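You operate a simulated robot arm through the tools that you are given. There is no shell and no other tool. Be economical: measure what you need, move in short steps, check, and stop when the job is done.

The job below is to be done with a simulated two-armed robot. You get a single attempt, and the scene is never put back.

JOB
Seal the bag of forks and the spoon bag of the same film in one stroke.
Fine: side by side on the sealer tray, the fork bag on the dial's side, mouths under the bar, heat as the chart gives and left there, tray back out with both on it; the other bags stay open where they lie. Where these are worked on the way, their far stop is far enough and under half their travel is too little: sealer tray.

Only the result counts: the job must be done as asked and must still hold three seconds after the hand-in. Knocking over, shifting, dropping, spilling or breaking anything else fails it. Lids that push on must go on centred and level and be pressed home; caps that screw on are set level and turned clockwise until they are tight.

ROBOT AND FRAMES
Two 7-joint arms with two-finger grippers on one trunk, on a base that drives. Base frame: it is fixed to the floor where the robot stands at the start and does not move with it; the origin is under the middle of the robot, x ahead of it, y to its left, z up; the surface under the hand at the start is at about z = 800. Units: mm, degrees, N and s.
The left shoulder is at the start at [66, 163, 1021], the right one opposite. With the tool pointing down near the work surface each hand reaches from about 320 to 760 mm from the robot's upright axis, wherever it stands, measured 20 degrees to its own side. Places, roughly: bag sealer [600, 300, 900]; heat dial [500, 0, 900]; sealer tray [500, 200, 800]; tray of the bag sealer [500, 200, 900]. Payload 2.45 kg a hand.
Tool frame (each hand has its own): the origin (TCP) lies between the finger pads and is the grasp point; the fingertips stand 26 mm ahead of it; z points along the fingers, y is the line along which they close. The gripper opens to 96 mm. The gripper's body begins 69 mm behind the TCP.
Orientation is that of the tool frame in the base frame, as a unit quaternion [w, x, y, z]. With the fingers straight down and closing along the base's y, the tool's x points along the base's -x, its y along +y and its z along -z.

CONTROLS
- The arms move only by the tool apply_moves. It takes "left_targets", "right_targets" or both (then of equal length, played together; a hand with none holds still); each is a list of rows, each a list of 7 numbers: the opening, from 0 (shut) to 1 (fully open), then the shift along the base's x, y, z in mm, then the turn, a rotation vector about the base's x, y, z in degrees. In form: [[jaw, tx, ty, tz, ax, ay, az], ...]. A call has 1 to 12 rows; each row shifts and turns the commanded pose from where the row before left it. Rows are played at 5 a second. More than 50 mm and 8.6 degrees between two rows, or a gripper value outside its range, and nothing of the call is played. A pose out of reach is approached as far as the arm can. The call stops where the force on the tool passes 90 N (or 10 N more than at its start, if that is more) or the arm is blocked; 0.2 s more then pass. Each finger halts on what it meets, pressing with about 21 N; the grip force reading is that of the motor and also rises with nothing between the fingers. The clock runs only during rows and for 0.2 s after the last one: add rows that do not move to give the fingers time. The reply holds the time, the measured pose of the TCP, the force on the tool along the base axes, the opening and the grip force, in the units named above and with some noise, with the torque about the TCP (base axes, N m) and any sound that the robot's microphone picked up, and new pictures: "show" is both (left out), scene, wrist or none (wrist: the cameras of the hands that moved).
- Cameras (640 x 400 px; columns grow to the right, rows downward): "scene" is now at [181.9, 23.1, 1509.3]; the picture's right is [0.35, -0.94, -0.00], its down [-0.75, -0.28, -0.59] and it looks along [0.56, 0.21, -0.80] (base axes); focal length 225 px, centre (320, 200). "left" rides on the left gripper at [82, -3, -98] in its tool frame; the picture's right is [0.04, 1.00, 0.00], its down [-0.73, 0.03, -0.68] and it looks along [-0.68, 0.03, 0.73] (tool axes); focal length 256 px, centre (320, 200). "right" rides on the right gripper at [82, 3, -98] in its tool frame; the picture's right is [-0.04, 1.00, 0.00], its down [-0.73, -0.03, -0.68] and it looks along [-0.68, -0.03, 0.73] (tool axes); focal length 256 px, centre (320, 200). There is no depth. A picture from a camera that has moved, and an enlarged one, comes with that camera's place and axes in the base frame and with its lens. The place of the scene camera against the robot may be out by one fixed shift of up to 25 mm in any direction.
- lift_body(by): slides the trunk up (or, below 0, down) by that many mm; the arms and the scene camera ride with it, the base frame stays. It gives what a move gives, with no picture.
- base_move(legs): drives the robot by 1 to 6 legs, each [ahead, left, turn to the left] in mm, mm and degrees, along the robot's own axes; the way and the turn of a leg run together, so that a leg with both is an arc; at most 1500 mm and 180 degrees a leg. The arms and the cameras ride along, it lands a little off, and it stops where it bumps. It gives what a move gives, and a new picture of the scene camera.
- turn_head(pan, tilt): turns the head with the scene camera to pan (to the left, within 120 degrees either way) and tilt (down, from -29 to 69), counted from straight ahead of the robot. It gives what a move gives, and a new picture of the scene camera.
- inspect(camera, box): a new picture of the part [left, top, right, bottom] of that camera's present view, enlarged. No time passes.
- finish_job(): hands the job in; it is judged then, once.

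Go step by step. Nothing tells you exact positions but the pictures and the camera data: compare them with the known pose of the tool, close in by small moves and look again before you grip or let go. The budget is 120 turns and 260 pictures, counting those below and the enlarged ones. Unless the task says otherwise, let go and move clear before handing in, and close with one line.

The tools are called after "Request:" as name(argument=value, ...) on one line, values as JSON. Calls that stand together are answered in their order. apply_moves: Moves the arms, as the interface text tells. Its arguments: {"type":"object","properties":{"left_targets":{"type":"array","items":{"type":"array","items":{"type":"number"}}},"right_targets":{"type":"array","items":{"type":"array","items":{"type":"number"}}},"show":{"type":"string","enum":["both","scene","wrist","none"]}},"required":[]} The other tools are called the same way: lift_body (by) slides the trunk up or down; base_move (legs) drives the base; turn_head (pan, tilt) turns the head that bears the scene camera; inspect (camera, box) takes an enlarged picture of a part of a camera's view; finish_job () hands the job in.

At the start:

```text
time: 0.0
left_position: [520.6, 350.3, 1226.0]
left_ee_rot: [-0.001, -0.001, 1.0, -0.001]
left_wrist_force: [0.6, -0.3, -1.0]
left_torque: [0.04, 0.02, -0.01]
left_finger_gap: 96.1
left_grasp_force: 0.1
right_position: [503.9, -138.1, 1261.3]
right_ee_rot: [0.0, 0.001, 1.0, 0.001]
right_wrist_force: [-0.3, 0.6, 0.3]
right_torque: [0.04, -0.03, 0.01]
right_finger_gap: 95.8
right_grasp_force: 0.0
trunk travel left (down, up): [-194.0, 373.0]
robot x, y, heading: [-0.6, -2.0, -0.0]
head pan, tilt: [20.4, 53.3]
```

scene: 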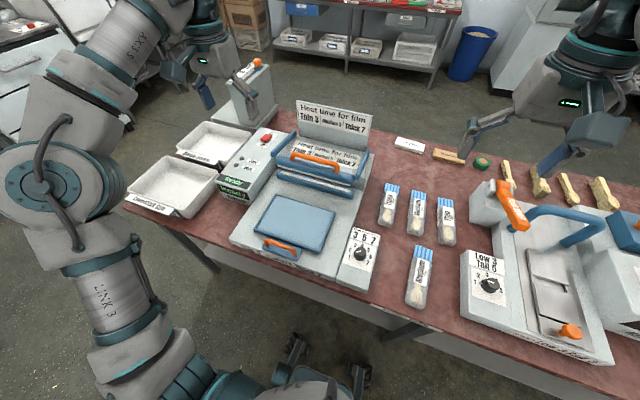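
right: 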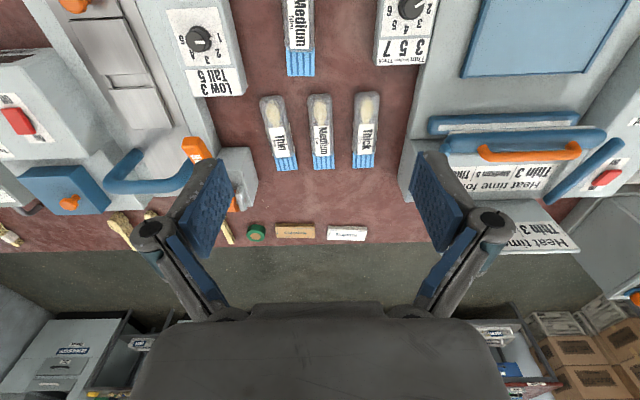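
left: 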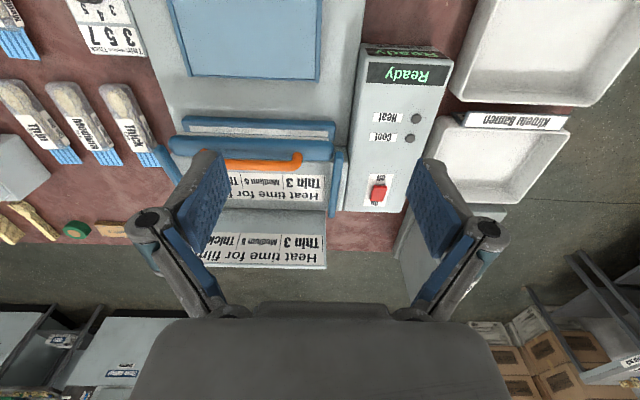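

I see a sealer with a blue tray, a heat dial, four bags (three in a row and one nearer), and a chart. I will enlarge the pictures to read labels.

Request:
inspect(camera="scene", box=[340, 160, 480, 310])

Request:
inspect(camera="scene", box=[220, 90, 390, 290])

Request:
inspect(camera="right", box=[230, 0, 450, 180])

Request:
inspect(camera="left", box=[140, 0, 460, 280])

```text
2.67 times, centred on (410, 235) of scene
camera zoom: at [181.9, 23.1, 1509.3], right [0.35, -0.94, 0.0], down [-0.75, -0.28, -0.59], along [0.56, 0.21, -0.8], focal length 600 px, centre (80, 107)
```

zoom: 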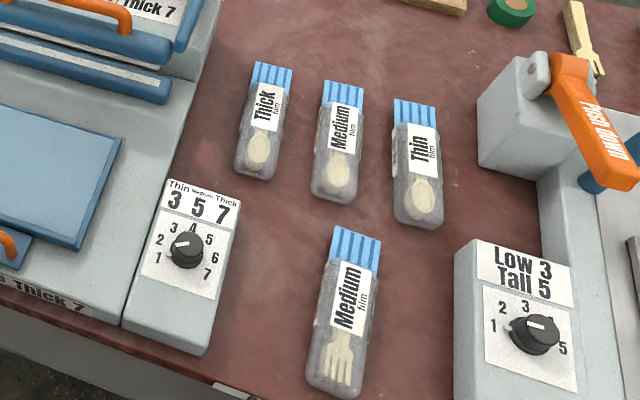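

```text
2.00 times, centred on (305, 190) of scene
camera zoom: at [181.9, 23.1, 1509.3], right [0.35, -0.94, 0.0], down [-0.75, -0.28, -0.59], along [0.56, 0.21, -0.8], focal length 450 px, centre (350, 220)
```

zoom: 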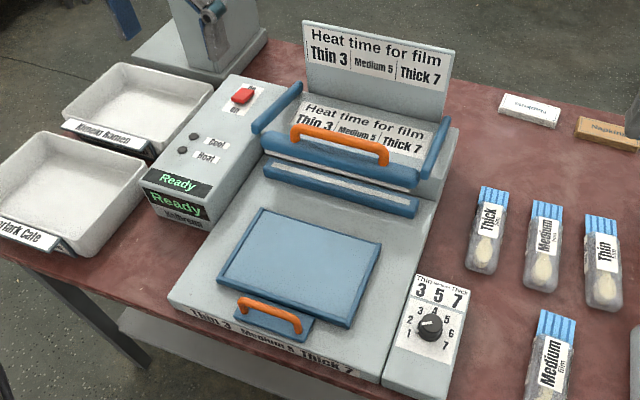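

```text
2.22 times, centred on (340, 90) of right
camera zoom: at [420.8, -135.2, 1359.6], right [0.04, 1.0, 0.0], down [0.73, -0.03, 0.68], along [0.68, -0.03, -0.73], focal length 569 px, centre (276, 444)
```

zoom: 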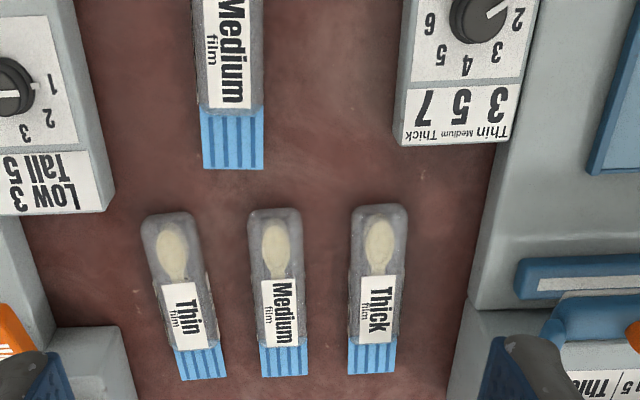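

```text
1.43 times, centred on (300, 140) of left
camera zoom: at [438.1, 346.4, 1325.6], right [-0.04, 1.0, 0.0], down [0.73, 0.03, 0.68], along [0.68, 0.03, -0.74], focal length 366 px, centre (349, 286)
```

zoom: 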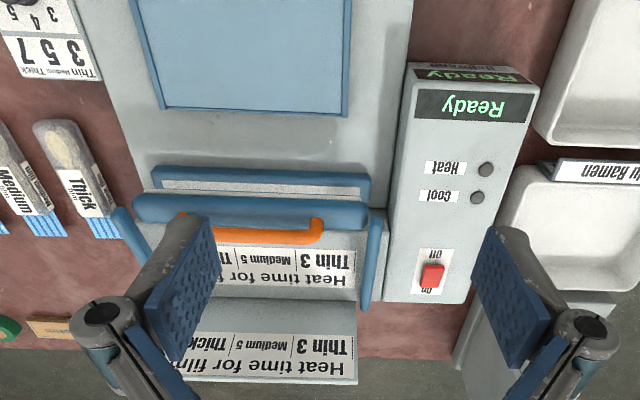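

The medium film is common to the fork bag and the middle spoon bag, and the chart gives 5. I'm moving both hands for closer looks at the sealer tray and dial.

Request:
apply_moves(left_targets=[[1, -17, -12, -30, 0, 0, 0], [1, -17, -12, -30, 0, 0, 0], [1, -17, -12, -30, 0, 0, 0], [1, -17, -12, -30, 0, 0, 0], [1, -17, -12, -30, 0, 0, 0], [1, -17, -12, -30, 0, 0, 0], [1, -17, -12, -30, 0, 0, 0]], right_targets=[[1, -15, 22, -43, 0, 0, 0], [1, -15, 22, -43, 0, 0, 0], [1, -15, 22, -43, 0, 0, 0], [1, -15, 22, -43, 0, 0, 0], [1, -15, 22, -43, 0, 0, 0], [1, -15, 22, -43, 0, 0, 0], [1, -15, 22, -43, 0, 0, 0]])

```text
refused: row 1 steps farther than a row can; nothing moved
```

Request:
apply_moves(left_targets=[[1, -15, -10, -26, 0, 0, 0], [1, -15, -10, -26, 0, 0, 0], [1, -15, -10, -26, 0, 0, 0], [1, -15, -10, -26, 0, 0, 0], [1, -15, -10, -26, 0, 0, 0], [1, -15, -10, -26, 0, 0, 0], [1, -15, -10, -26, 0, 0, 0], [1, -15, -10, -26, 0, 0, 0]], right_targets=[[1, -13, 19, -38, 0, 0, 0], [1, -13, 19, -38, 0, 0, 0], [1, -13, 19, -38, 0, 0, 0], [1, -13, 19, -38, 0, 0, 0], [1, -13, 19, -38, 0, 0, 0], [1, -13, 19, -38, 0, 0, 0], [1, -13, 19, -38, 0, 0, 0], [1, -13, 19, -38, 0, 0, 0]])

```text
time: 1.8
left_position: [395.3, 270.2, 1021.3]
left_ee_rot: [0.001, -0.001, 1.0, -0.001]
left_wrist_force: [0.8, 0.4, -0.4]
left_torque: [-0.04, 0.03, 0.01]
left_finger_gap: 95.7
left_grasp_force: 0.1
right_position: [394.8, 14.2, 958.4]
right_ee_rot: [0.002, 0.0, 1.0, 0.0]
right_wrist_force: [0.4, 0.4, -0.2]
right_torque: [-0.02, -0.01, -0.02]
right_finger_gap: 95.9
right_grasp_force: 0.1
trunk travel left (down, up): [-194.0, 373.0]
robot x, y, heading: [0.4, -1.5, 0.1]
head pan, tilt: [20.4, 53.3]
camera scene: at [182.8, 25.3, 1509.1], right [0.35, -0.94, 0.0], down [-0.75, -0.28, -0.59], along [0.56, 0.21, -0.81], focal length 225 px, centre (320, 200)
camera right: at [312.1, 16.4, 1056.4], right [0.04, 1.0, 0.0], down [0.73, -0.03, 0.68], along [0.68, -0.03, -0.73], focal length 256 px, centre (320, 200)
camera left: at [313.1, 266.8, 1119.1], right [-0.04, 1.0, 0.0], down [0.73, 0.03, 0.68], along [0.68, 0.03, -0.73], focal length 256 px, centre (320, 200)
```

scene: 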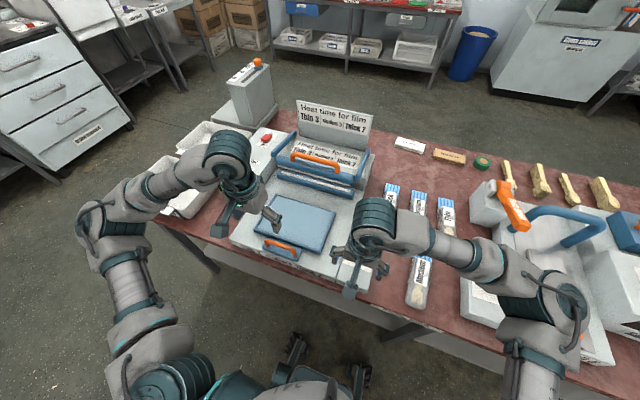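
right: 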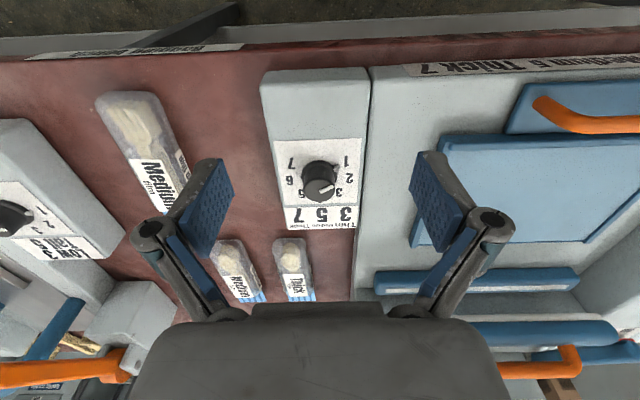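
left: 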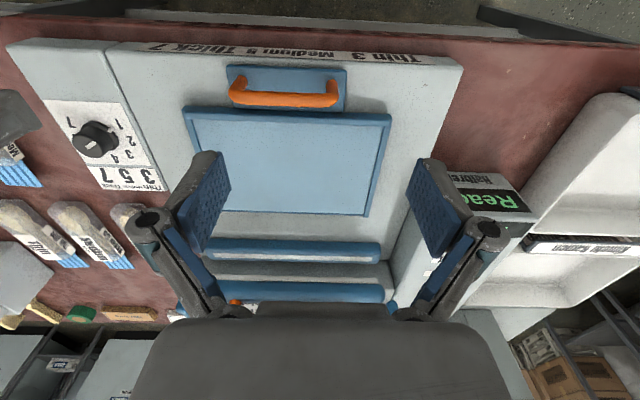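

The tray seems to have a low rim; I need enlarged views of dial and tray.

Request:
inspect(camera="right", box=[250, 60, 390, 240])

Request:
inspect(camera="left", box=[150, 40, 430, 310])

Request:
inspect(camera="right", box=[360, 40, 640, 390])

```text
2.22 times, centred on (320, 150) of right
camera zoom: at [312.1, 16.4, 1056.4], right [0.04, 1.0, 0.0], down [0.73, -0.03, 0.68], along [0.68, -0.03, -0.73], focal length 569 px, centre (320, 311)
```

zoom: 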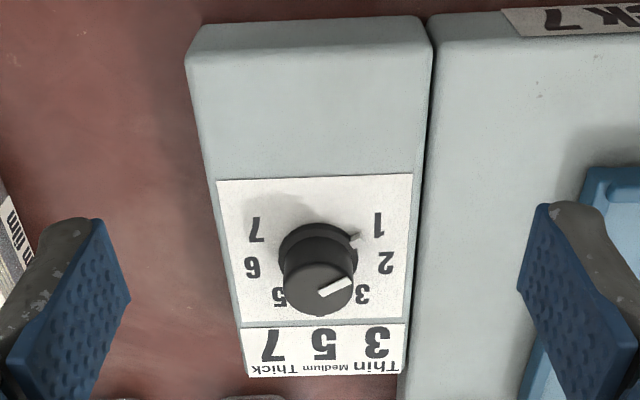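

```text
1.48 times, centred on (290, 175) of left
camera zoom: at [313.1, 266.8, 1119.1], right [-0.04, 1.0, 0.0], down [0.73, 0.03, 0.68], along [0.68, 0.03, -0.73], focal length 379 px, centre (364, 237)
```

zoom: 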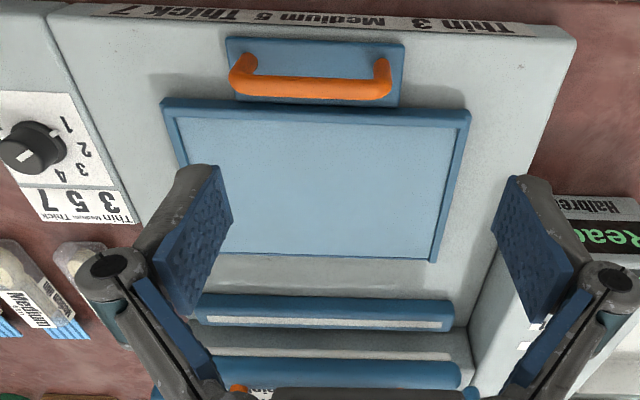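

```text
1.14 times, centred on (500, 215) of right
camera zoom: at [312.1, 16.4, 1056.4], right [0.04, 1.0, 0.0], down [0.73, -0.03, 0.68], along [0.68, -0.03, -0.73], focal length 293 px, centre (114, 183)
```

zoom: 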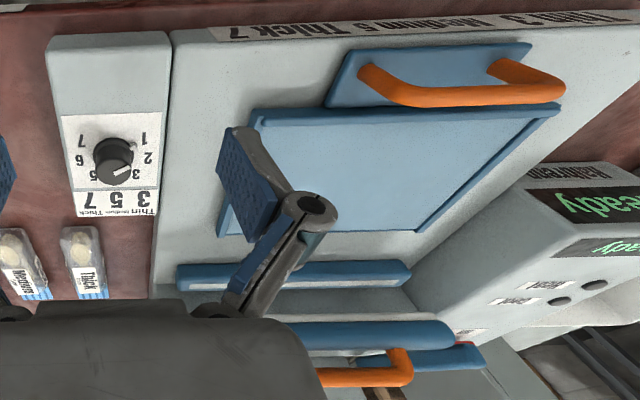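

The dial reads about 1 and its knob is near (476, 10, 862). Tray: rims on three sides, open far end, about x 437–600, y 124–350. I'll bring the right hand above the knob, opening partly closed.

Request:
apply_moves(right_targets=[[0.7, 27, -1.5, -14, 0, 0, 0], [0.7, 27, -1.5, -20, 0, 0, 0], [0.7, 27, -1.5, -20, 0, 0, 0], [0.7, 0, 0, 0, 0, 0, 0]], show="wrist")

```text
time: 2.8
left_position: [394.9, 269.6, 1022.4]
left_ee_rot: [0.002, -0.001, 1.0, -0.001]
left_wrist_force: [-0.4, 0.9, 0.1]
left_torque: [0.0, 0.0, -0.01]
left_finger_gap: 96.2
left_grasp_force: 0.0
right_position: [475.5, 8.4, 905.6]
right_ee_rot: [0.002, 0.001, 1.0, 0.0]
right_wrist_force: [-0.2, 0.0, 1.2]
right_torque: [-0.01, 0.01, 0.02]
right_finger_gap: 67.2
right_grasp_force: 0.1
trunk travel left (down, up): [-194.0, 373.0]
robot x, y, heading: [-4.2, -1.1, -0.1]
head pan, tilt: [20.4, 53.3]
camera right: at [392.6, 11.3, 1003.5], right [0.04, 1.0, 0.0], down [0.73, -0.03, 0.68], along [0.68, -0.03, -0.73], focal length 256 px, centre (320, 200)
```

right: 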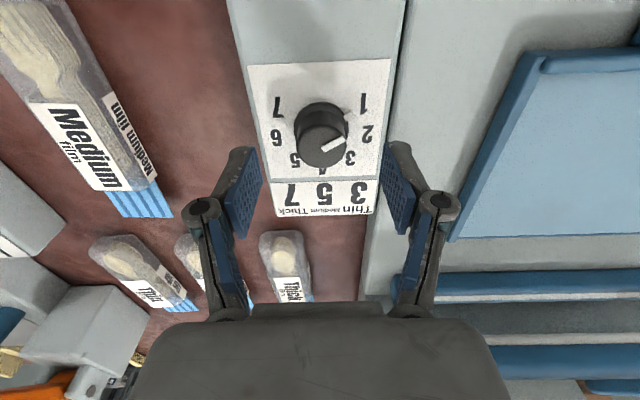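

The knob is centred at about (478, 9). I rotate the gripper +80° first so that one clockwise stroke of 160° suffices.

Request:
apply_moves(right_targets=[[0.7, 2.5, 0, 0, 0, 0, 8], [0.7, 0, 0, 0, 0, 0, 8], [0.7, 0, 0, 0, 0, 0, 8], [0.7, 0, 0, 0, 0, 0, 8], [0.7, 0, 0, 0, 0, 0, 8], [0.7, 0, 0, 0, 0, 0, 8], [0.7, 0, 0, 0, 0, 0, 8], [0.7, 0, 0, 0, 0, 0, 8], [0.7, 0, 0, 0, 0, 0, 8], [0.7, 0, 0, 0, 0, 0, 8]], show="wrist")

```text
time: 5.0
left_position: [394.6, 269.7, 1022.3]
left_ee_rot: [0.0, -0.001, 1.0, -0.001]
left_wrist_force: [-0.5, -0.6, 0.2]
left_torque: [0.01, -0.01, -0.02]
left_finger_gap: 96.2
left_grasp_force: 0.0
right_position: [476.7, 8.2, 904.7]
right_ee_rot: [0.001, -0.588, 0.809, 0.002]
right_wrist_force: [0.6, -0.7, -0.2]
right_torque: [0.0, -0.01, 0.0]
right_finger_gap: 67.2
right_grasp_force: 0.0
right hand out of reach, approached as far as the arm can: row 10
trunk travel left (down, up): [-194.0, 373.0]
robot x, y, heading: [1.0, -0.8, 0.0]
head pan, tilt: [20.4, 53.3]
camera right: at [448.6, -68.7, 1003.3], right [-0.94, 0.35, 0.0], down [0.26, 0.69, 0.68], along [0.23, 0.64, -0.73], focal length 256 px, centre (320, 200)
```

right: 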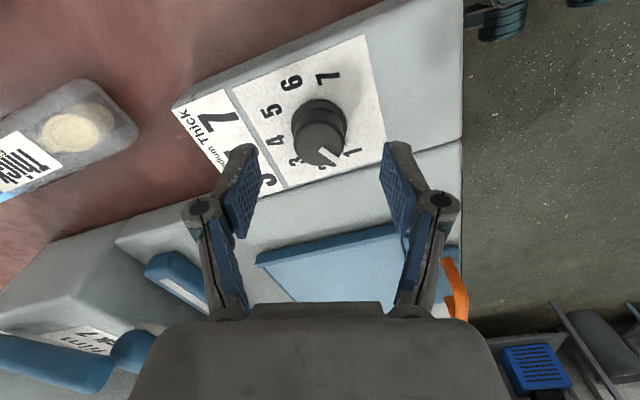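

Request:
inspect(camera="right", box=[240, 60, 400, 200])

```text
2.86 times, centred on (320, 130) of right
camera zoom: at [448.6, -68.7, 1003.3], right [-0.94, 0.35, 0.0], down [0.26, 0.69, 0.68], along [0.23, 0.64, -0.73], focal length 731 px, centre (320, 400)
```

zoom: 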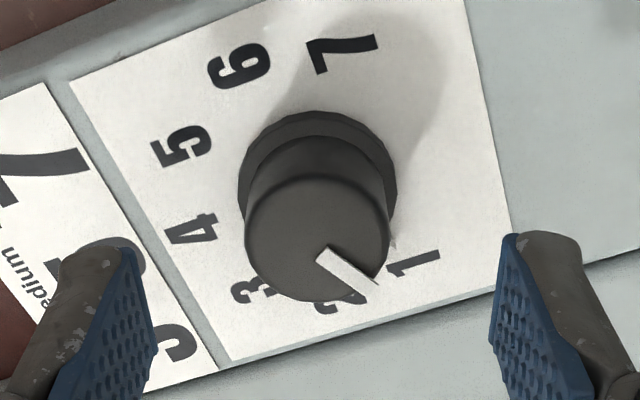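

Knob centre agrees at (477, 9.5). I descend onto the knob and close.

Request:
apply_moves(right_targets=[[0.7, 0, 1, -20, 0, 0, -4], [0.7, 0, 0, -16, 0, 0, 0], [0.2, 0, 0, 0, 0, 0, 0], [0.2, 0, 0, 0, 0, 0, 0], [0.2, 0, 0, 0, 0, 0, 0]], show="wrist")

```text
time: 6.2
left_position: [394.5, 269.7, 1021.9]
left_ee_rot: [0.002, -0.001, 1.0, -0.001]
left_wrist_force: [-0.6, 0.0, -0.4]
left_torque: [-0.01, 0.02, 0.01]
left_finger_gap: 96.0
left_grasp_force: 0.1
right_position: [478.4, 10.4, 872.7]
right_ee_rot: [0.004, -0.558, 0.83, 0.002]
right_wrist_force: [5.4, -1.5, 16.1]
right_torque: [0.02, -0.17, -0.16]
right_finger_gap: 31.6
right_grasp_force: 45.2
trunk travel left (down, up): [-194.0, 373.0]
robot x, y, heading: [-0.1, -1.9, -0.3]
head pan, tilt: [20.4, 53.3]
camera right: at [443.5, -66.0, 968.3], right [-0.91, 0.41, 0.0], down [0.3, 0.66, 0.68], along [0.28, 0.62, -0.73], focal length 256 px, centre (320, 200)
```

right: 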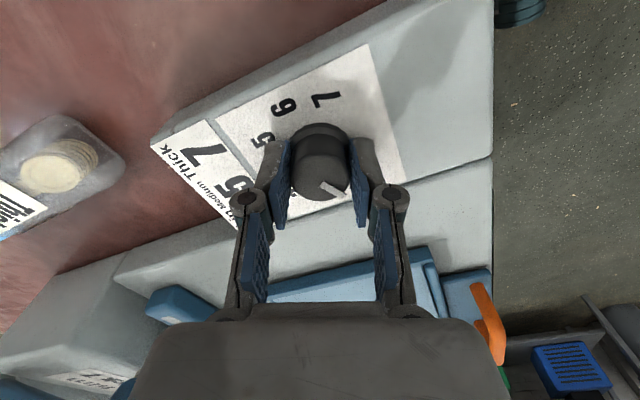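

Knob gripped. I turn clockwise in 8° rows.

Request:
apply_moves(right_targets=[[0.2, 0, 0, 2, 0, 0, 0], [0.2, 0, 0, 0, 0, 0, -8], [0.2, 0, 0, 0, 0, 0, -8], [0.2, 0, 0, 0, 0, 0, -8], [0.2, 0, 0, 0, 0, 0, -8], [0.2, 0, 0, 0, 0, 0, -8], [0.2, 0, 0, 0, 0, 0, -8], [0.2, 0, 0, 0, 0, 0, -8], [0.2, 0, 0, 0, 0, 0, -8], [0.2, 0, 0, 0, 0, 0, -8], [0.2, 0, 0, 0, 0, 0, -8]], show="wrist")

```text
time: 8.6
left_position: [395.6, 267.6, 1021.8]
left_ee_rot: [0.0, 0.0, 1.0, 0.0]
left_wrist_force: [0.2, -0.2, 0.3]
left_torque: [-0.04, -0.02, -0.02]
left_finger_gap: 96.0
left_grasp_force: 0.1
right_position: [477.2, 8.1, 871.6]
right_ee_rot: [0.002, 0.107, 0.994, 0.0]
right_wrist_force: [11.9, -5.9, 5.5]
right_torque: [0.1, 0.36, 0.01]
right_finger_gap: 32.0
right_grasp_force: 45.0
trunk travel left (down, up): [-194.0, 373.0]
robot x, y, heading: [0.1, 1.9, 0.2]
head pan, tilt: [20.4, 53.3]
camera right: at [398.3, 29.2, 968.7], right [0.25, 0.97, 0.0], down [0.71, -0.18, 0.68], along [0.66, -0.17, -0.73], focal length 256 px, centre (320, 200)
```

right: 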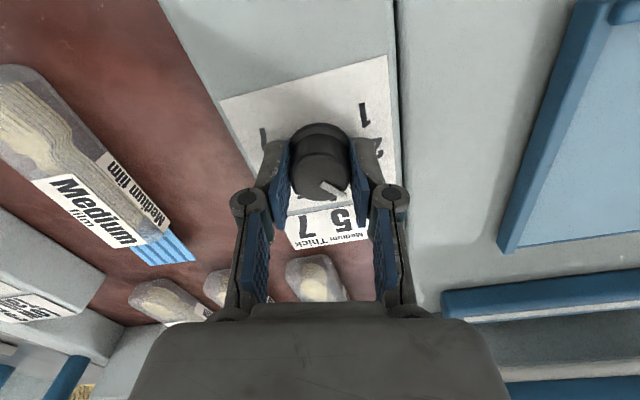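

The knob turns with the hand (80° so far, about 3). Another 80°.

Request:
apply_moves(right_targets=[[0.2, 0, 0, 0, 0, 0, -8], [0.2, 0, 0, 0, 0, 0, -8], [0.2, 0, 0, 0, 0, 0, -8], [0.2, 0, 0, 0, 0, 0, -8], [0.2, 0, 0, 0, 0, 0, -8], [0.2, 0, 0, 0, 0, 0, -8], [0.2, 0, 0, 0, 0, 0, -8], [0.2, 0, 0, 0, 0, 0, -8], [0.2, 0, 0, 0, 0, 0, -8], [0.2, 0, 0, 0, 0, 0, -8]], show="wrist")

Request:
inspect(camera="right", box=[220, 40, 420, 240])

```text
time: 10.8
left_position: [394.7, 269.5, 1022.1]
left_ee_rot: [0.001, -0.001, 1.0, 0.0]
left_wrist_force: [0.8, 0.2, -0.2]
left_torque: [0.03, -0.02, -0.01]
left_finger_gap: 95.9
left_grasp_force: 0.0
right_position: [479.0, 8.7, 871.4]
right_ee_rot: [0.002, 0.721, 0.693, -0.002]
right_wrist_force: [4.7, -5.9, -3.8]
right_torque: [0.67, -0.26, -0.01]
right_finger_gap: 31.9
right_grasp_force: 45.0
trunk travel left (down, up): [-194.0, 373.0]
robot x, y, heading: [-1.3, 0.5, -0.1]
head pan, tilt: [20.4, 53.3]
camera right: at [484.0, 90.6, 968.7], right [1.0, -0.08, 0.0], down [-0.06, -0.73, 0.68], along [-0.05, -0.68, -0.73], focal length 256 px, centre (320, 200)
```

right: 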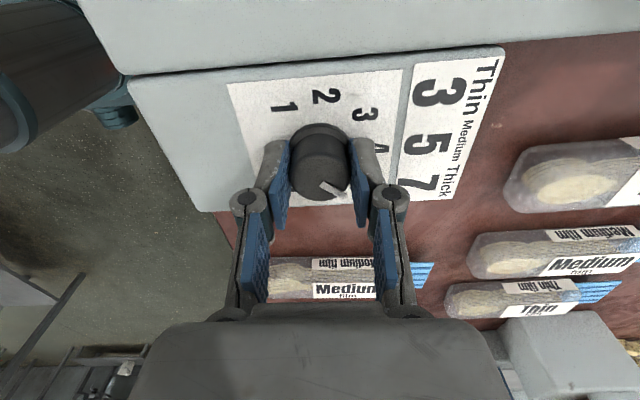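

```text
2.00 times, centred on (320, 140) of right
camera zoom: at [484.0, 90.6, 968.7], right [1.0, -0.08, 0.0], down [-0.06, -0.73, 0.68], along [-0.05, -0.68, -0.73], focal length 512 px, centre (320, 320)
```

zoom: 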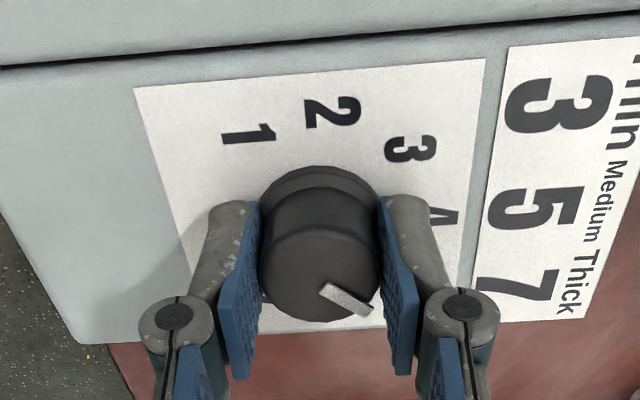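

The mark points toward 5. I release and rise to check.

Request:
apply_moves(right_targets=[[0.6, 0, 0, 0, 0, 0, 0], [0.6, 0, 0, 0, 0, 0, 0], [0.6, 0, 0, 40, 0, 0, 0], [0.6, 0, 0, 40, 0, 0, 0], [0.6, 0, 0, 30, 0, 0, 0]], show="none")

Request:
inspect(camera="right", box=[220, 60, 420, 220])

```text
time: 12.0
left_position: [395.0, 271.5, 1022.3]
left_ee_rot: [0.002, -0.001, 1.0, -0.001]
left_wrist_force: [-0.3, -0.2, -0.1]
left_torque: [-0.01, 0.0, 0.0]
left_finger_gap: 96.2
left_grasp_force: 0.0
right_position: [477.1, 9.1, 982.4]
right_ee_rot: [0.003, 0.72, 0.693, -0.002]
right_wrist_force: [-0.6, -0.1, -0.2]
right_torque: [0.01, -0.02, 0.0]
right_finger_gap: 57.6
right_grasp_force: 0.0
trunk travel left (down, up): [-194.0, 373.0]
robot x, y, heading: [1.3, 3.5, 0.0]
head pan, tilt: [20.4, 53.3]
```

```text
2.50 times, centred on (320, 140) of right
camera zoom: at [482.5, 90.8, 1079.2], right [1.0, -0.08, 0.0], down [-0.06, -0.73, 0.68], along [-0.05, -0.68, -0.73], focal length 640 px, centre (320, 350)
```

zoom: 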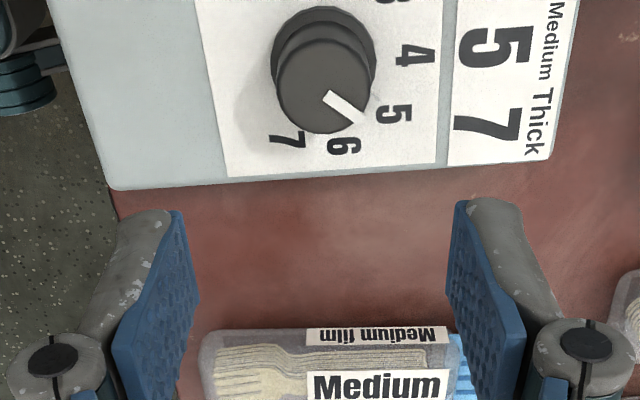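

The mark measures about 40° past 4's direction, which is 5. Next I rotate the right hand back and move it above the fork bag, and bring the left hand turned 90° toward above the tray handle.

Request:
apply_moves(right_targets=[[1, 0, -18, 0, 0, 0, 8.4], [1, 0, -18, 0, 0, 0, 8.4], [1, 0, -18, 0, 0, 0, 8.4], [1, 0, -18, 0, 0, 0, 8.4], [1, 0, -18, 0, 0, 0, 8.4], [1, 0, -18, 0, 0, 0, 8.4], [1, 0, -18, 0, 0, 0, 8.4], [1, 0, -18, 0, 0, 0, 8.4], [1, -5, -16, 0, 0, 0, 8.4], [1, -5, -16, 0, 0, 0, 8.4], [1, -5, -16, 0, 0, 0, 8.3]], left_targets=[[1, 1, -3, 0, 0, 0, -8.2], [1, 1, -3, 0, 0, 0, -8.2], [1, 1, -3, 0, 0, 0, -8.2], [1, 1, -3, 0, 0, 0, -8.2], [1, 1, -3, 0, 0, 0, -8.2], [1, 1, -3, 0, 0, 0, -8.2], [1, 1, -3, 0, 0, 0, -8.2], [1, 1, -3, 0, 0, 0, -8.2], [1, 1, -3, 0, 0, 0, -8.2], [1, 1, -3, 0, 0, 0, -8.2], [1, 1, -3, 0, 0, 0, -8]])

```text
time: 14.4
left_position: [323.9, 155.3, 1006.9]
left_ee_rot: [0.001, 0.706, 0.708, -0.001]
left_wrist_force: [-0.2, 0.6, -0.2]
left_torque: [0.03, -0.01, 0.0]
left_finger_gap: 96.0
left_grasp_force: 0.0
left hand out of reach, approached as far as the arm can: row 8, 9, 10, 11
right_position: [462.7, -184.7, 981.4]
right_ee_rot: [0.004, -0.003, 1.0, 0.002]
right_wrist_force: [0.2, -0.3, 0.7]
right_torque: [0.04, -0.02, 0.0]
right_finger_gap: 95.9
right_grasp_force: 0.1
trunk travel left (down, up): [-194.0, 373.0]
robot x, y, heading: [2.5, -0.6, -0.3]
head pan, tilt: [20.4, 53.3]
camera scene: at [181.5, 18.7, 1509.4], right [0.35, -0.94, 0.0], down [-0.75, -0.28, -0.59], along [0.56, 0.21, -0.8], focal length 225 px, centre (320, 200)
camera right: at [379.4, -183.0, 1078.6], right [0.03, 1.0, 0.0], down [0.73, -0.03, 0.68], along [0.68, -0.02, -0.73], focal length 256 px, centre (320, 200)
camera left: at [320.8, 236.7, 1103.9], right [1.0, 0.04, 0.0], down [0.03, -0.73, 0.68], along [0.03, -0.68, -0.73], focal length 256 px, centre (320, 200)
```

scene: 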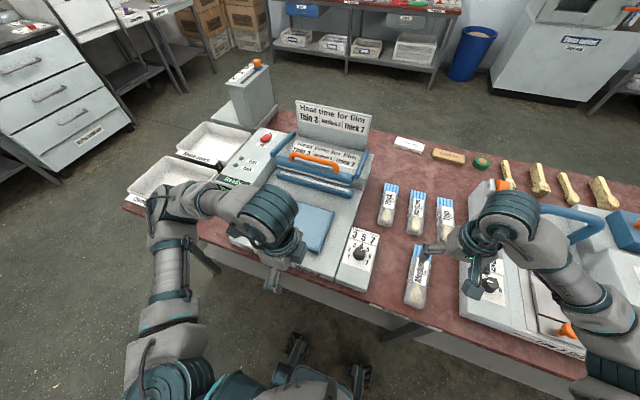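
right: 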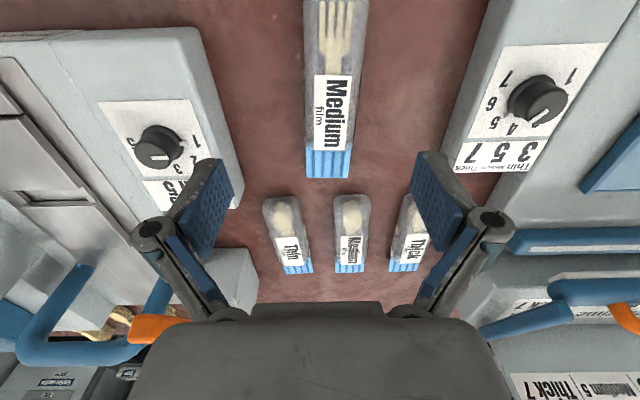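
left: 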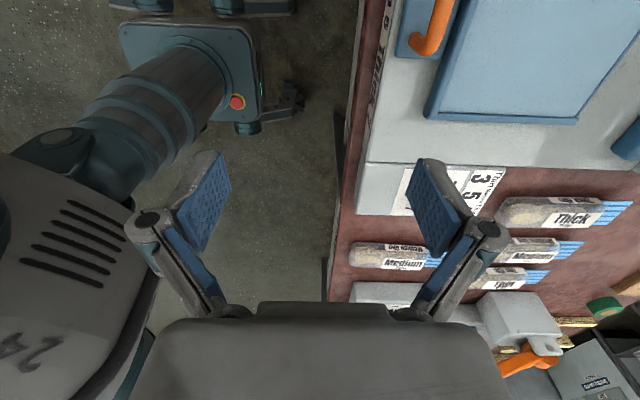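

The left arm doesn't reach well turned that way; I turn it back (later the other way). The right hand goes down over the fork bag, axis at about y −173.

Request:
apply_moves(right_targets=[[1, 2, 4, -30, 0, 0, 0], [1, 2, 4, -30, 0, 0, 0], [1, 2, 3, -30, 0, 0, 0], [1, 2, 1, -25, 0, 0, 0], [1, 0, 0, -20, 0, 0, 0], [1, 0, 0, 0, 0, 0, 0], [1, 0, 0, 0, 0, 0, 0], [1, 0, 0, 0, 0, 0, 0], [1, 0, 0, 0, 0, 0, 0], [1, 0, 0, 0, 0, 0, 0], [1, 0, 0, 0, 0, 0, 0]], left_targets=[[1, -1, 3, 0, 0, 0, 8.2], [1, -1, 3, 0, 0, 0, 8.2], [1, -1, 3, 0, 0, 0, 8.2], [1, -1, 3, 0, 0, 0, 8.2], [1, -1, 3, 0, 0, 0, 8.2], [1, -1, 3, 0, 0, 0, 8.2], [1, -1, 3, 0, 0, 0, 8.2], [1, -1, 3, 0, 0, 0, 8.2], [1, -1, 3, 0, 0, 0, 8.2], [1, -1, 3, 0, 0, 0, 8.2], [1, -1, 3, 0, 0, 0, 8]], show="wrist")

```text
time: 16.8
left_position: [314.1, 190.3, 1005.5]
left_ee_rot: [0.001, -0.002, 1.0, 0.0]
left_wrist_force: [-0.9, -0.1, -0.7]
left_torque: [-0.01, 0.02, 0.0]
left_finger_gap: 96.1
left_grasp_force: 0.1
right_position: [471.9, -172.6, 847.4]
right_ee_rot: [0.003, -0.002, 1.0, 0.001]
right_wrist_force: [0.2, 0.2, -0.3]
right_torque: [0.0, -0.01, 0.02]
right_finger_gap: 95.9
right_grasp_force: 0.0
trunk travel left (down, up): [-194.0, 373.0]
robot x, y, heading: [-1.1, -3.6, -0.1]
head pan, tilt: [20.4, 53.3]
camera right: at [388.0, -169.3, 944.5], right [0.04, 1.0, 0.0], down [0.73, -0.03, 0.68], along [0.68, -0.02, -0.73], focal length 256 px, centre (320, 200)
camera left: at [231.9, 187.0, 1103.8], right [-0.04, 1.0, 0.0], down [0.73, 0.03, 0.68], along [0.68, 0.03, -0.73], focal length 256 px, centre (320, 200)
```

right: 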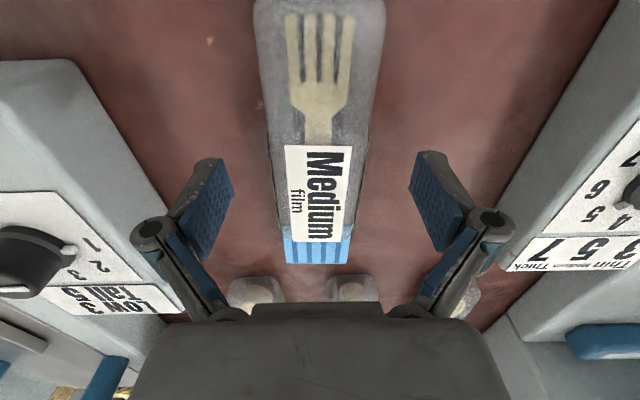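
left: 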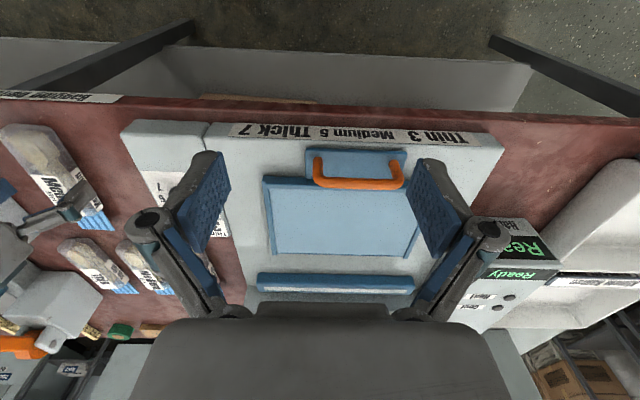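

The bag spans about x 399–599, turned −2.4°. I align, descend to z≈830 and close.

Request:
apply_moves(right_targets=[[1, 16, -1, -8, 0, 0, -2.4], [1, 0, 0, -8, 0, 0, 0], [0.55, 0, 0, 0, 0, 0, 0], [0.5, 0, 0, 0, 0, 0, 0], [0.45, 0, 0, 0, 0, 0, 0]], show="wrist")

```text
time: 18.0
left_position: [314.3, 191.3, 1006.3]
left_ee_rot: [0.002, -0.001, 1.0, 0.0]
left_wrist_force: [0.5, 0.7, -0.1]
left_torque: [0.01, 0.03, 0.03]
left_finger_gap: 96.0
left_grasp_force: 0.1
right_position: [486.4, -171.7, 830.9]
right_ee_rot: [0.003, 0.019, 1.0, 0.002]
right_wrist_force: [0.2, 0.7, 2.5]
right_torque: [0.01, 0.03, 0.0]
right_finger_gap: 52.9
right_grasp_force: 20.8
trunk travel left (down, up): [-194.0, 373.0]
robot x, y, heading: [0.5, 1.2, 0.2]
head pan, tilt: [20.4, 53.3]
camera right: at [403.8, -166.3, 928.8], right [0.08, 1.0, 0.0], down [0.73, -0.06, 0.68], along [0.68, -0.05, -0.73], focal length 256 px, centre (320, 200)
```

right: 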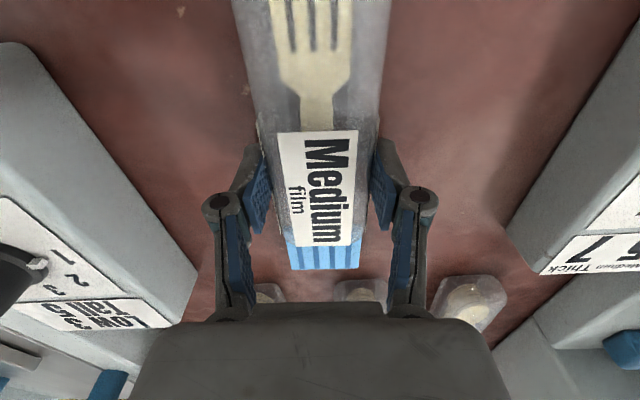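

Gripped at 53 mm. I firm up and lift a bit to check.

Request:
apply_moves(right_targets=[[0.4, 0, 0, 0, 0, 0, 0], [0.4, 0, 0, 0, 0, 0, 0], [0.4, 0, 0, 30, 0, 0, 0], [0.4, 0, 0, 40, 0, 0, 0], [0.4, 0, 0, 40, 0, 0, 0]], show="both")

```text
time: 19.2
left_position: [313.4, 191.9, 1006.2]
left_ee_rot: [0.002, -0.001, 1.0, 0.0]
left_wrist_force: [-0.8, 0.1, -0.5]
left_torque: [0.02, -0.02, 0.0]
left_finger_gap: 96.1
left_grasp_force: 0.0
right_position: [487.9, -171.9, 943.1]
right_ee_rot: [0.003, 0.019, 1.0, 0.001]
right_wrist_force: [0.2, -0.7, -1.2]
right_torque: [0.02, -0.03, -0.02]
right_finger_gap: 53.0
right_grasp_force: 21.0
trunk travel left (down, up): [-194.0, 373.0]
robot x, y, heading: [3.3, 1.4, -0.1]
head pan, tilt: [20.4, 53.3]
camera scene: at [181.0, 22.2, 1509.5], right [0.35, -0.94, 0.0], down [-0.75, -0.28, -0.59], along [0.56, 0.21, -0.8], focal length 225 px, centre (320, 200)
camera right: at [404.6, -166.0, 1039.6], right [0.08, 1.0, 0.0], down [0.73, -0.06, 0.68], along [0.68, -0.05, -0.73], focal length 256 px, centre (320, 200)
```

scene: 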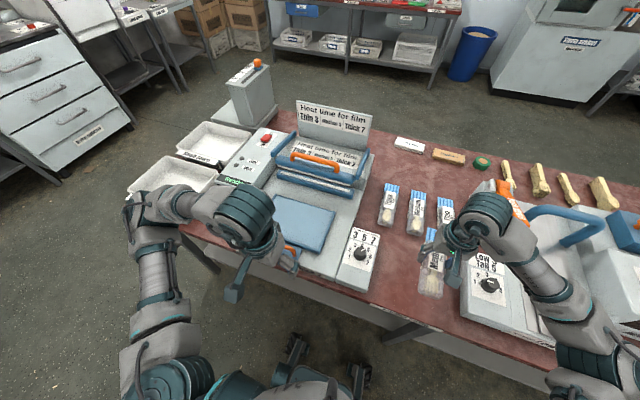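
right: 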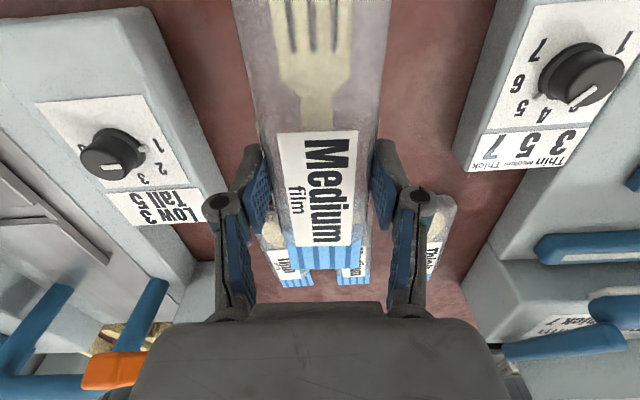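

Held well. I move the left hand up out of the way, then drive 200 mm left so the right hand reaches the tray comfortably.

Request:
apply_moves(left_targets=[[1, 0, 35, 20, 0, 0, 0], [1, 0, 35, 20, 0, 0, 0], [1, 0, 35, 20, 0, 0, 0], [1, 0, 35, 20, 0, 0, 0], [1, 0, 35, 10, 0, 0, 0]], right_targets=[[0.4, 0, 0, 10, 0, 0, 2.3], [0.4, 0, 0, 10, 0, 0, 0], [0.4, 0, 0, 0, 0, 0, 0], [0.4, 0, 0, 0, 0, 0, 0], [0.4, 0, 0, 0, 0, 0, 0]], show="none")

Request:
base_move(legs=[[0, 200, 0]])

```text
time: 20.4
left_position: [326.0, 356.5, 1085.9]
left_ee_rot: [0.0, 0.001, 1.0, -0.001]
left_wrist_force: [0.0, 0.8, 0.1]
left_torque: [-0.05, -0.01, 0.01]
left_finger_gap: 96.4
left_grasp_force: 0.1
left hand out of reach, approached as far as the arm can: row 5
right_position: [489.1, -171.0, 959.7]
right_ee_rot: [0.002, -0.001, 1.0, 0.001]
right_wrist_force: [0.1, 0.0, -0.3]
right_torque: [0.02, -0.01, 0.0]
right_finger_gap: 53.1
right_grasp_force: 20.7
trunk travel left (down, up): [-194.0, 373.0]
robot x, y, heading: [-0.3, -1.3, 0.4]
head pan, tilt: [20.4, 53.3]
```

```text
time: 22.0
left_position: [324.2, 555.2, 1087.3]
left_ee_rot: [0.001, 0.0, 1.0, -0.001]
left_wrist_force: [-0.4, -0.2, 0.9]
left_torque: [-0.01, 0.01, 0.02]
left_finger_gap: 95.8
left_grasp_force: 0.0
right_position: [487.9, 29.3, 959.9]
right_ee_rot: [0.002, -0.001, 1.0, 0.001]
right_wrist_force: [-0.1, -0.4, 1.0]
right_torque: [-0.01, 0.01, 0.0]
right_finger_gap: 53.0
right_grasp_force: 20.8
trunk travel left (down, up): [-194.0, 373.0]
robot x, y, heading: [-3.1, 202.7, 0.5]
head pan, tilt: [20.4, 53.3]
camera scene: at [181.2, 221.9, 1509.4], right [0.35, -0.94, 0.0], down [-0.75, -0.28, -0.59], along [0.56, 0.21, -0.8], focal length 225 px, centre (320, 200)
```

scene: 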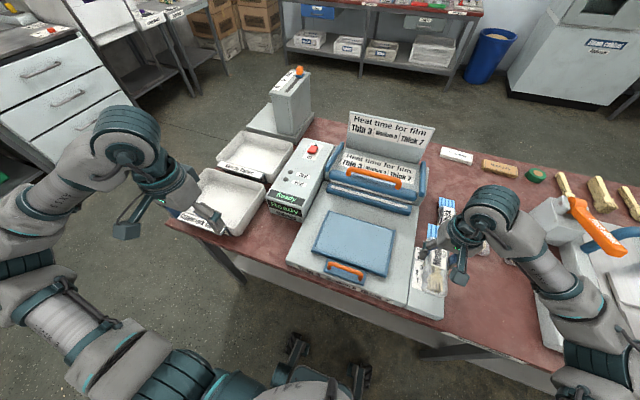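

Drive worked. Now the fork bag goes above the right half of the tray at height.

Request:
apply_moves(right_targets=[[0.4, 12, 40, 0, 0, 0, 0], [0.4, 12, 40, 0, 0, 0, 0], [0.4, 13, 40, 0, 0, 0, 0], [0.4, 13, 42, 0, 0, 0, 0], [0.4, 0, 0, -30, 0, 0, 0], [0.4, 0, 0, 0, 0, 0, 0]])

Request:
inspect(camera="scene", box=[280, 130, 460, 310])

```text
time: 23.4
left_position: [320.7, 552.6, 1087.6]
left_ee_rot: [0.004, -0.002, 1.0, 0.001]
left_wrist_force: [0.5, 0.1, -1.0]
left_torque: [0.01, -0.02, -0.02]
left_finger_gap: 96.0
left_grasp_force: 0.1
right_position: [534.6, 189.9, 932.2]
right_ee_rot: [0.004, -0.002, 1.0, 0.002]
right_wrist_force: [0.4, -0.7, 0.1]
right_torque: [0.05, 0.01, 0.02]
right_finger_gap: 53.0
right_grasp_force: 21.4
trunk travel left (down, up): [-194.0, 373.0]
robot x, y, heading: [-2.9, 202.9, 0.1]
head pan, tilt: [20.4, 53.3]
camera scene: at [181.0, 221.9, 1509.5], right [0.35, -0.94, 0.0], down [-0.75, -0.28, -0.59], along [0.56, 0.21, -0.8], focal length 225 px, centre (320, 200)
camera right: at [451.3, 190.9, 1029.4], right [0.04, 1.0, 0.0], down [0.73, -0.03, 0.68], along [0.68, -0.02, -0.73], focal length 256 px, centre (320, 200)
```

scene: 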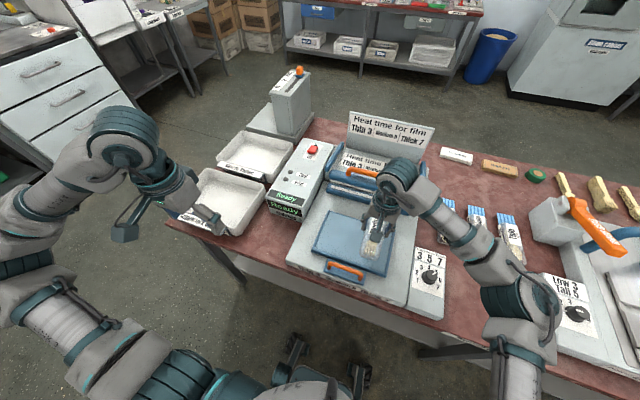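
right: 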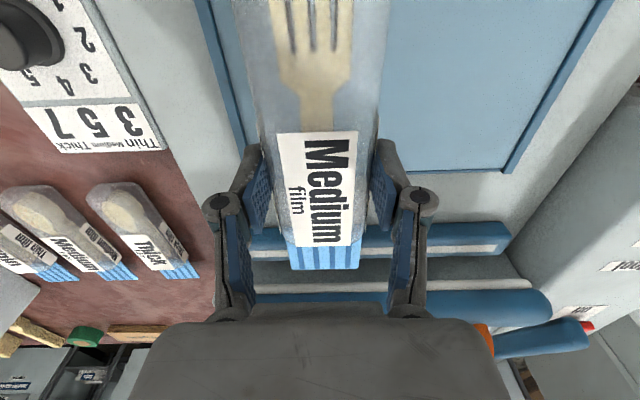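

```text
2.22 times, centred on (370, 220) of scene
camera zoom: at [181.0, 221.9, 1509.5], right [0.35, -0.94, 0.0], down [-0.75, -0.28, -0.59], along [0.56, 0.21, -0.8], focal length 500 px, centre (209, 156)
```

zoom: 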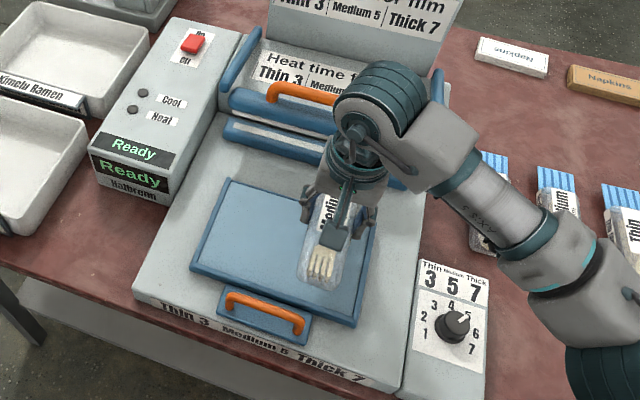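

The dial reads 5 from above. The bag is over the tray's right half; I lower it close and check.

Request:
apply_moves(right_targets=[[0.4, 3, 2, -25, 0, 0, 0], [0.4, 3, 0, -20, 0, 0, 0], [0.4, 0, 0, 0, 0, 0, 0]])

Request:
inspect(camera="scene", box=[300, 160, 430, 300])

```text
time: 24.2
left_position: [321.9, 553.9, 1088.1]
left_ee_rot: [0.003, -0.001, 1.0, 0.0]
left_wrist_force: [0.2, 0.3, -0.6]
left_torque: [0.02, -0.03, 0.02]
left_finger_gap: 96.2
left_grasp_force: 0.1
right_position: [541.3, 192.1, 887.5]
right_ee_rot: [0.005, -0.002, 1.0, 0.001]
right_wrist_force: [-0.1, -0.4, -1.1]
right_torque: [0.04, -0.02, -0.04]
right_finger_gap: 52.8
right_grasp_force: 21.2
trunk travel left (down, up): [-194.0, 373.0]
robot x, y, heading: [-1.4, 202.2, 0.3]
head pan, tilt: [20.4, 53.3]
camera scene: at [181.1, 224.9, 1509.4], right [0.35, -0.94, 0.0], down [-0.75, -0.28, -0.59], along [0.56, 0.21, -0.8], focal length 225 px, centre (320, 200)
camera right: at [457.1, 195.3, 984.6], right [0.04, 1.0, 0.0], down [0.73, -0.03, 0.69], along [0.68, -0.02, -0.73], focal length 256 px, centre (320, 200)
```

scene: 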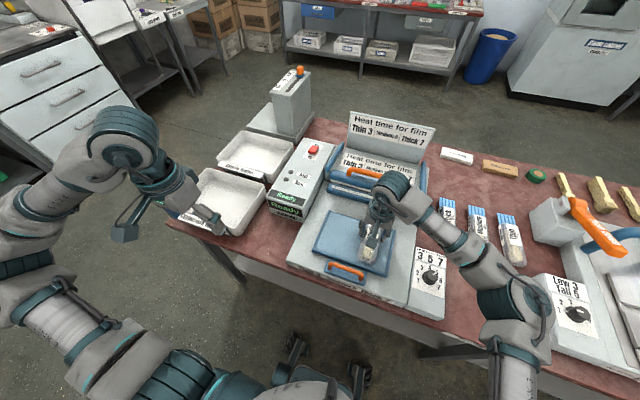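
right: 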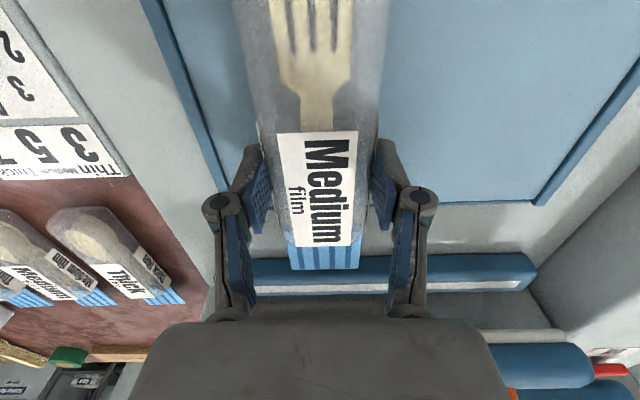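

```text
2.86 times, centred on (365, 230) of scene
camera zoom: at [181.1, 224.9, 1509.4], right [0.35, -0.94, 0.0], down [-0.75, -0.28, -0.59], along [0.56, 0.21, -0.8], focal length 642 px, centre (191, 114)
```

zoom: 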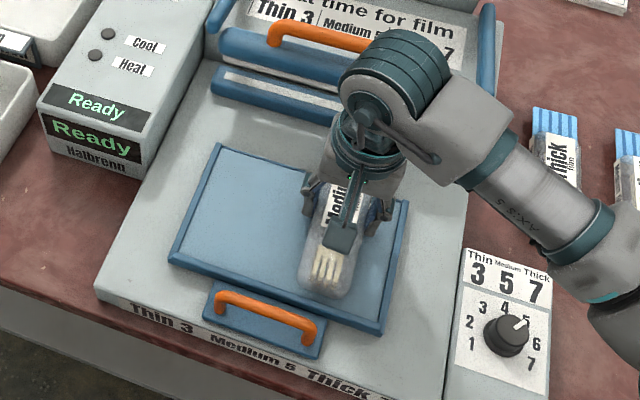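

Request:
apply_moves(right_targets=[[0.4, 4, 0, -8, 0, 0, 0], [0.4, 0, 0, -4, 0, 0, 0], [0.4, 0, 0, -3, 0, 0, 0]], show="wrist")

Request:
inspect(camera="scene", box=[310, 180, 420, 300])

```text
time: 25.0
left_position: [318.3, 557.2, 1089.4]
left_ee_rot: [0.004, 0.0, 1.0, -0.002]
left_wrist_force: [0.0, 0.7, 0.3]
left_torque: [0.02, 0.0, -0.01]
left_finger_gap: 95.8
left_grasp_force: 0.0
right_position: [543.8, 194.5, 876.5]
right_ee_rot: [0.007, -0.002, 1.0, 0.001]
right_wrist_force: [0.3, -3.4, 31.6]
right_torque: [-0.69, 0.57, 0.0]
right_finger_gap: 53.2
right_grasp_force: 20.7
trunk travel left (down, up): [-194.0, 373.0]
robot x, y, heading: [1.6, 203.7, 0.3]
head pan, tilt: [20.4, 53.3]
camera right: at [459.4, 197.4, 973.6], right [0.04, 1.0, 0.0], down [0.72, -0.03, 0.69], along [0.69, -0.02, -0.72], focal length 256 px, centre (320, 200)
```

right: 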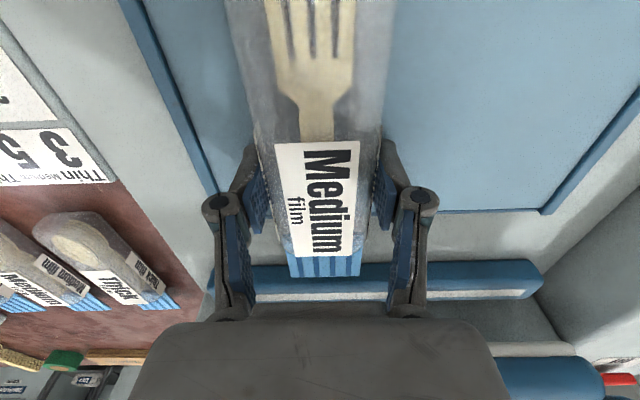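

```text
3.33 times, centred on (365, 240) of scene
camera zoom: at [175.7, 225.1, 1510.7], right [0.35, -0.94, 0.0], down [-0.75, -0.28, -0.6], along [0.56, 0.21, -0.8], focal length 750 px, centre (170, 67)
```

zoom: 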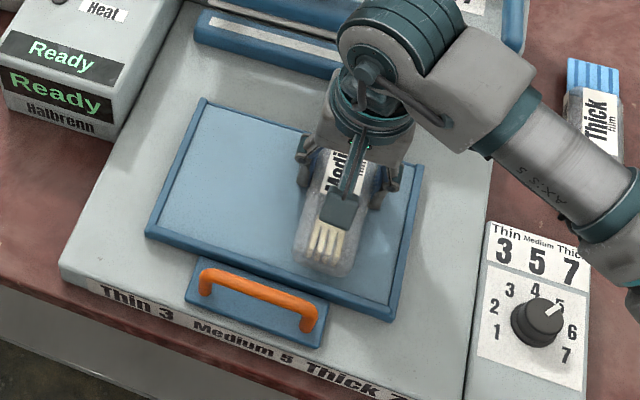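

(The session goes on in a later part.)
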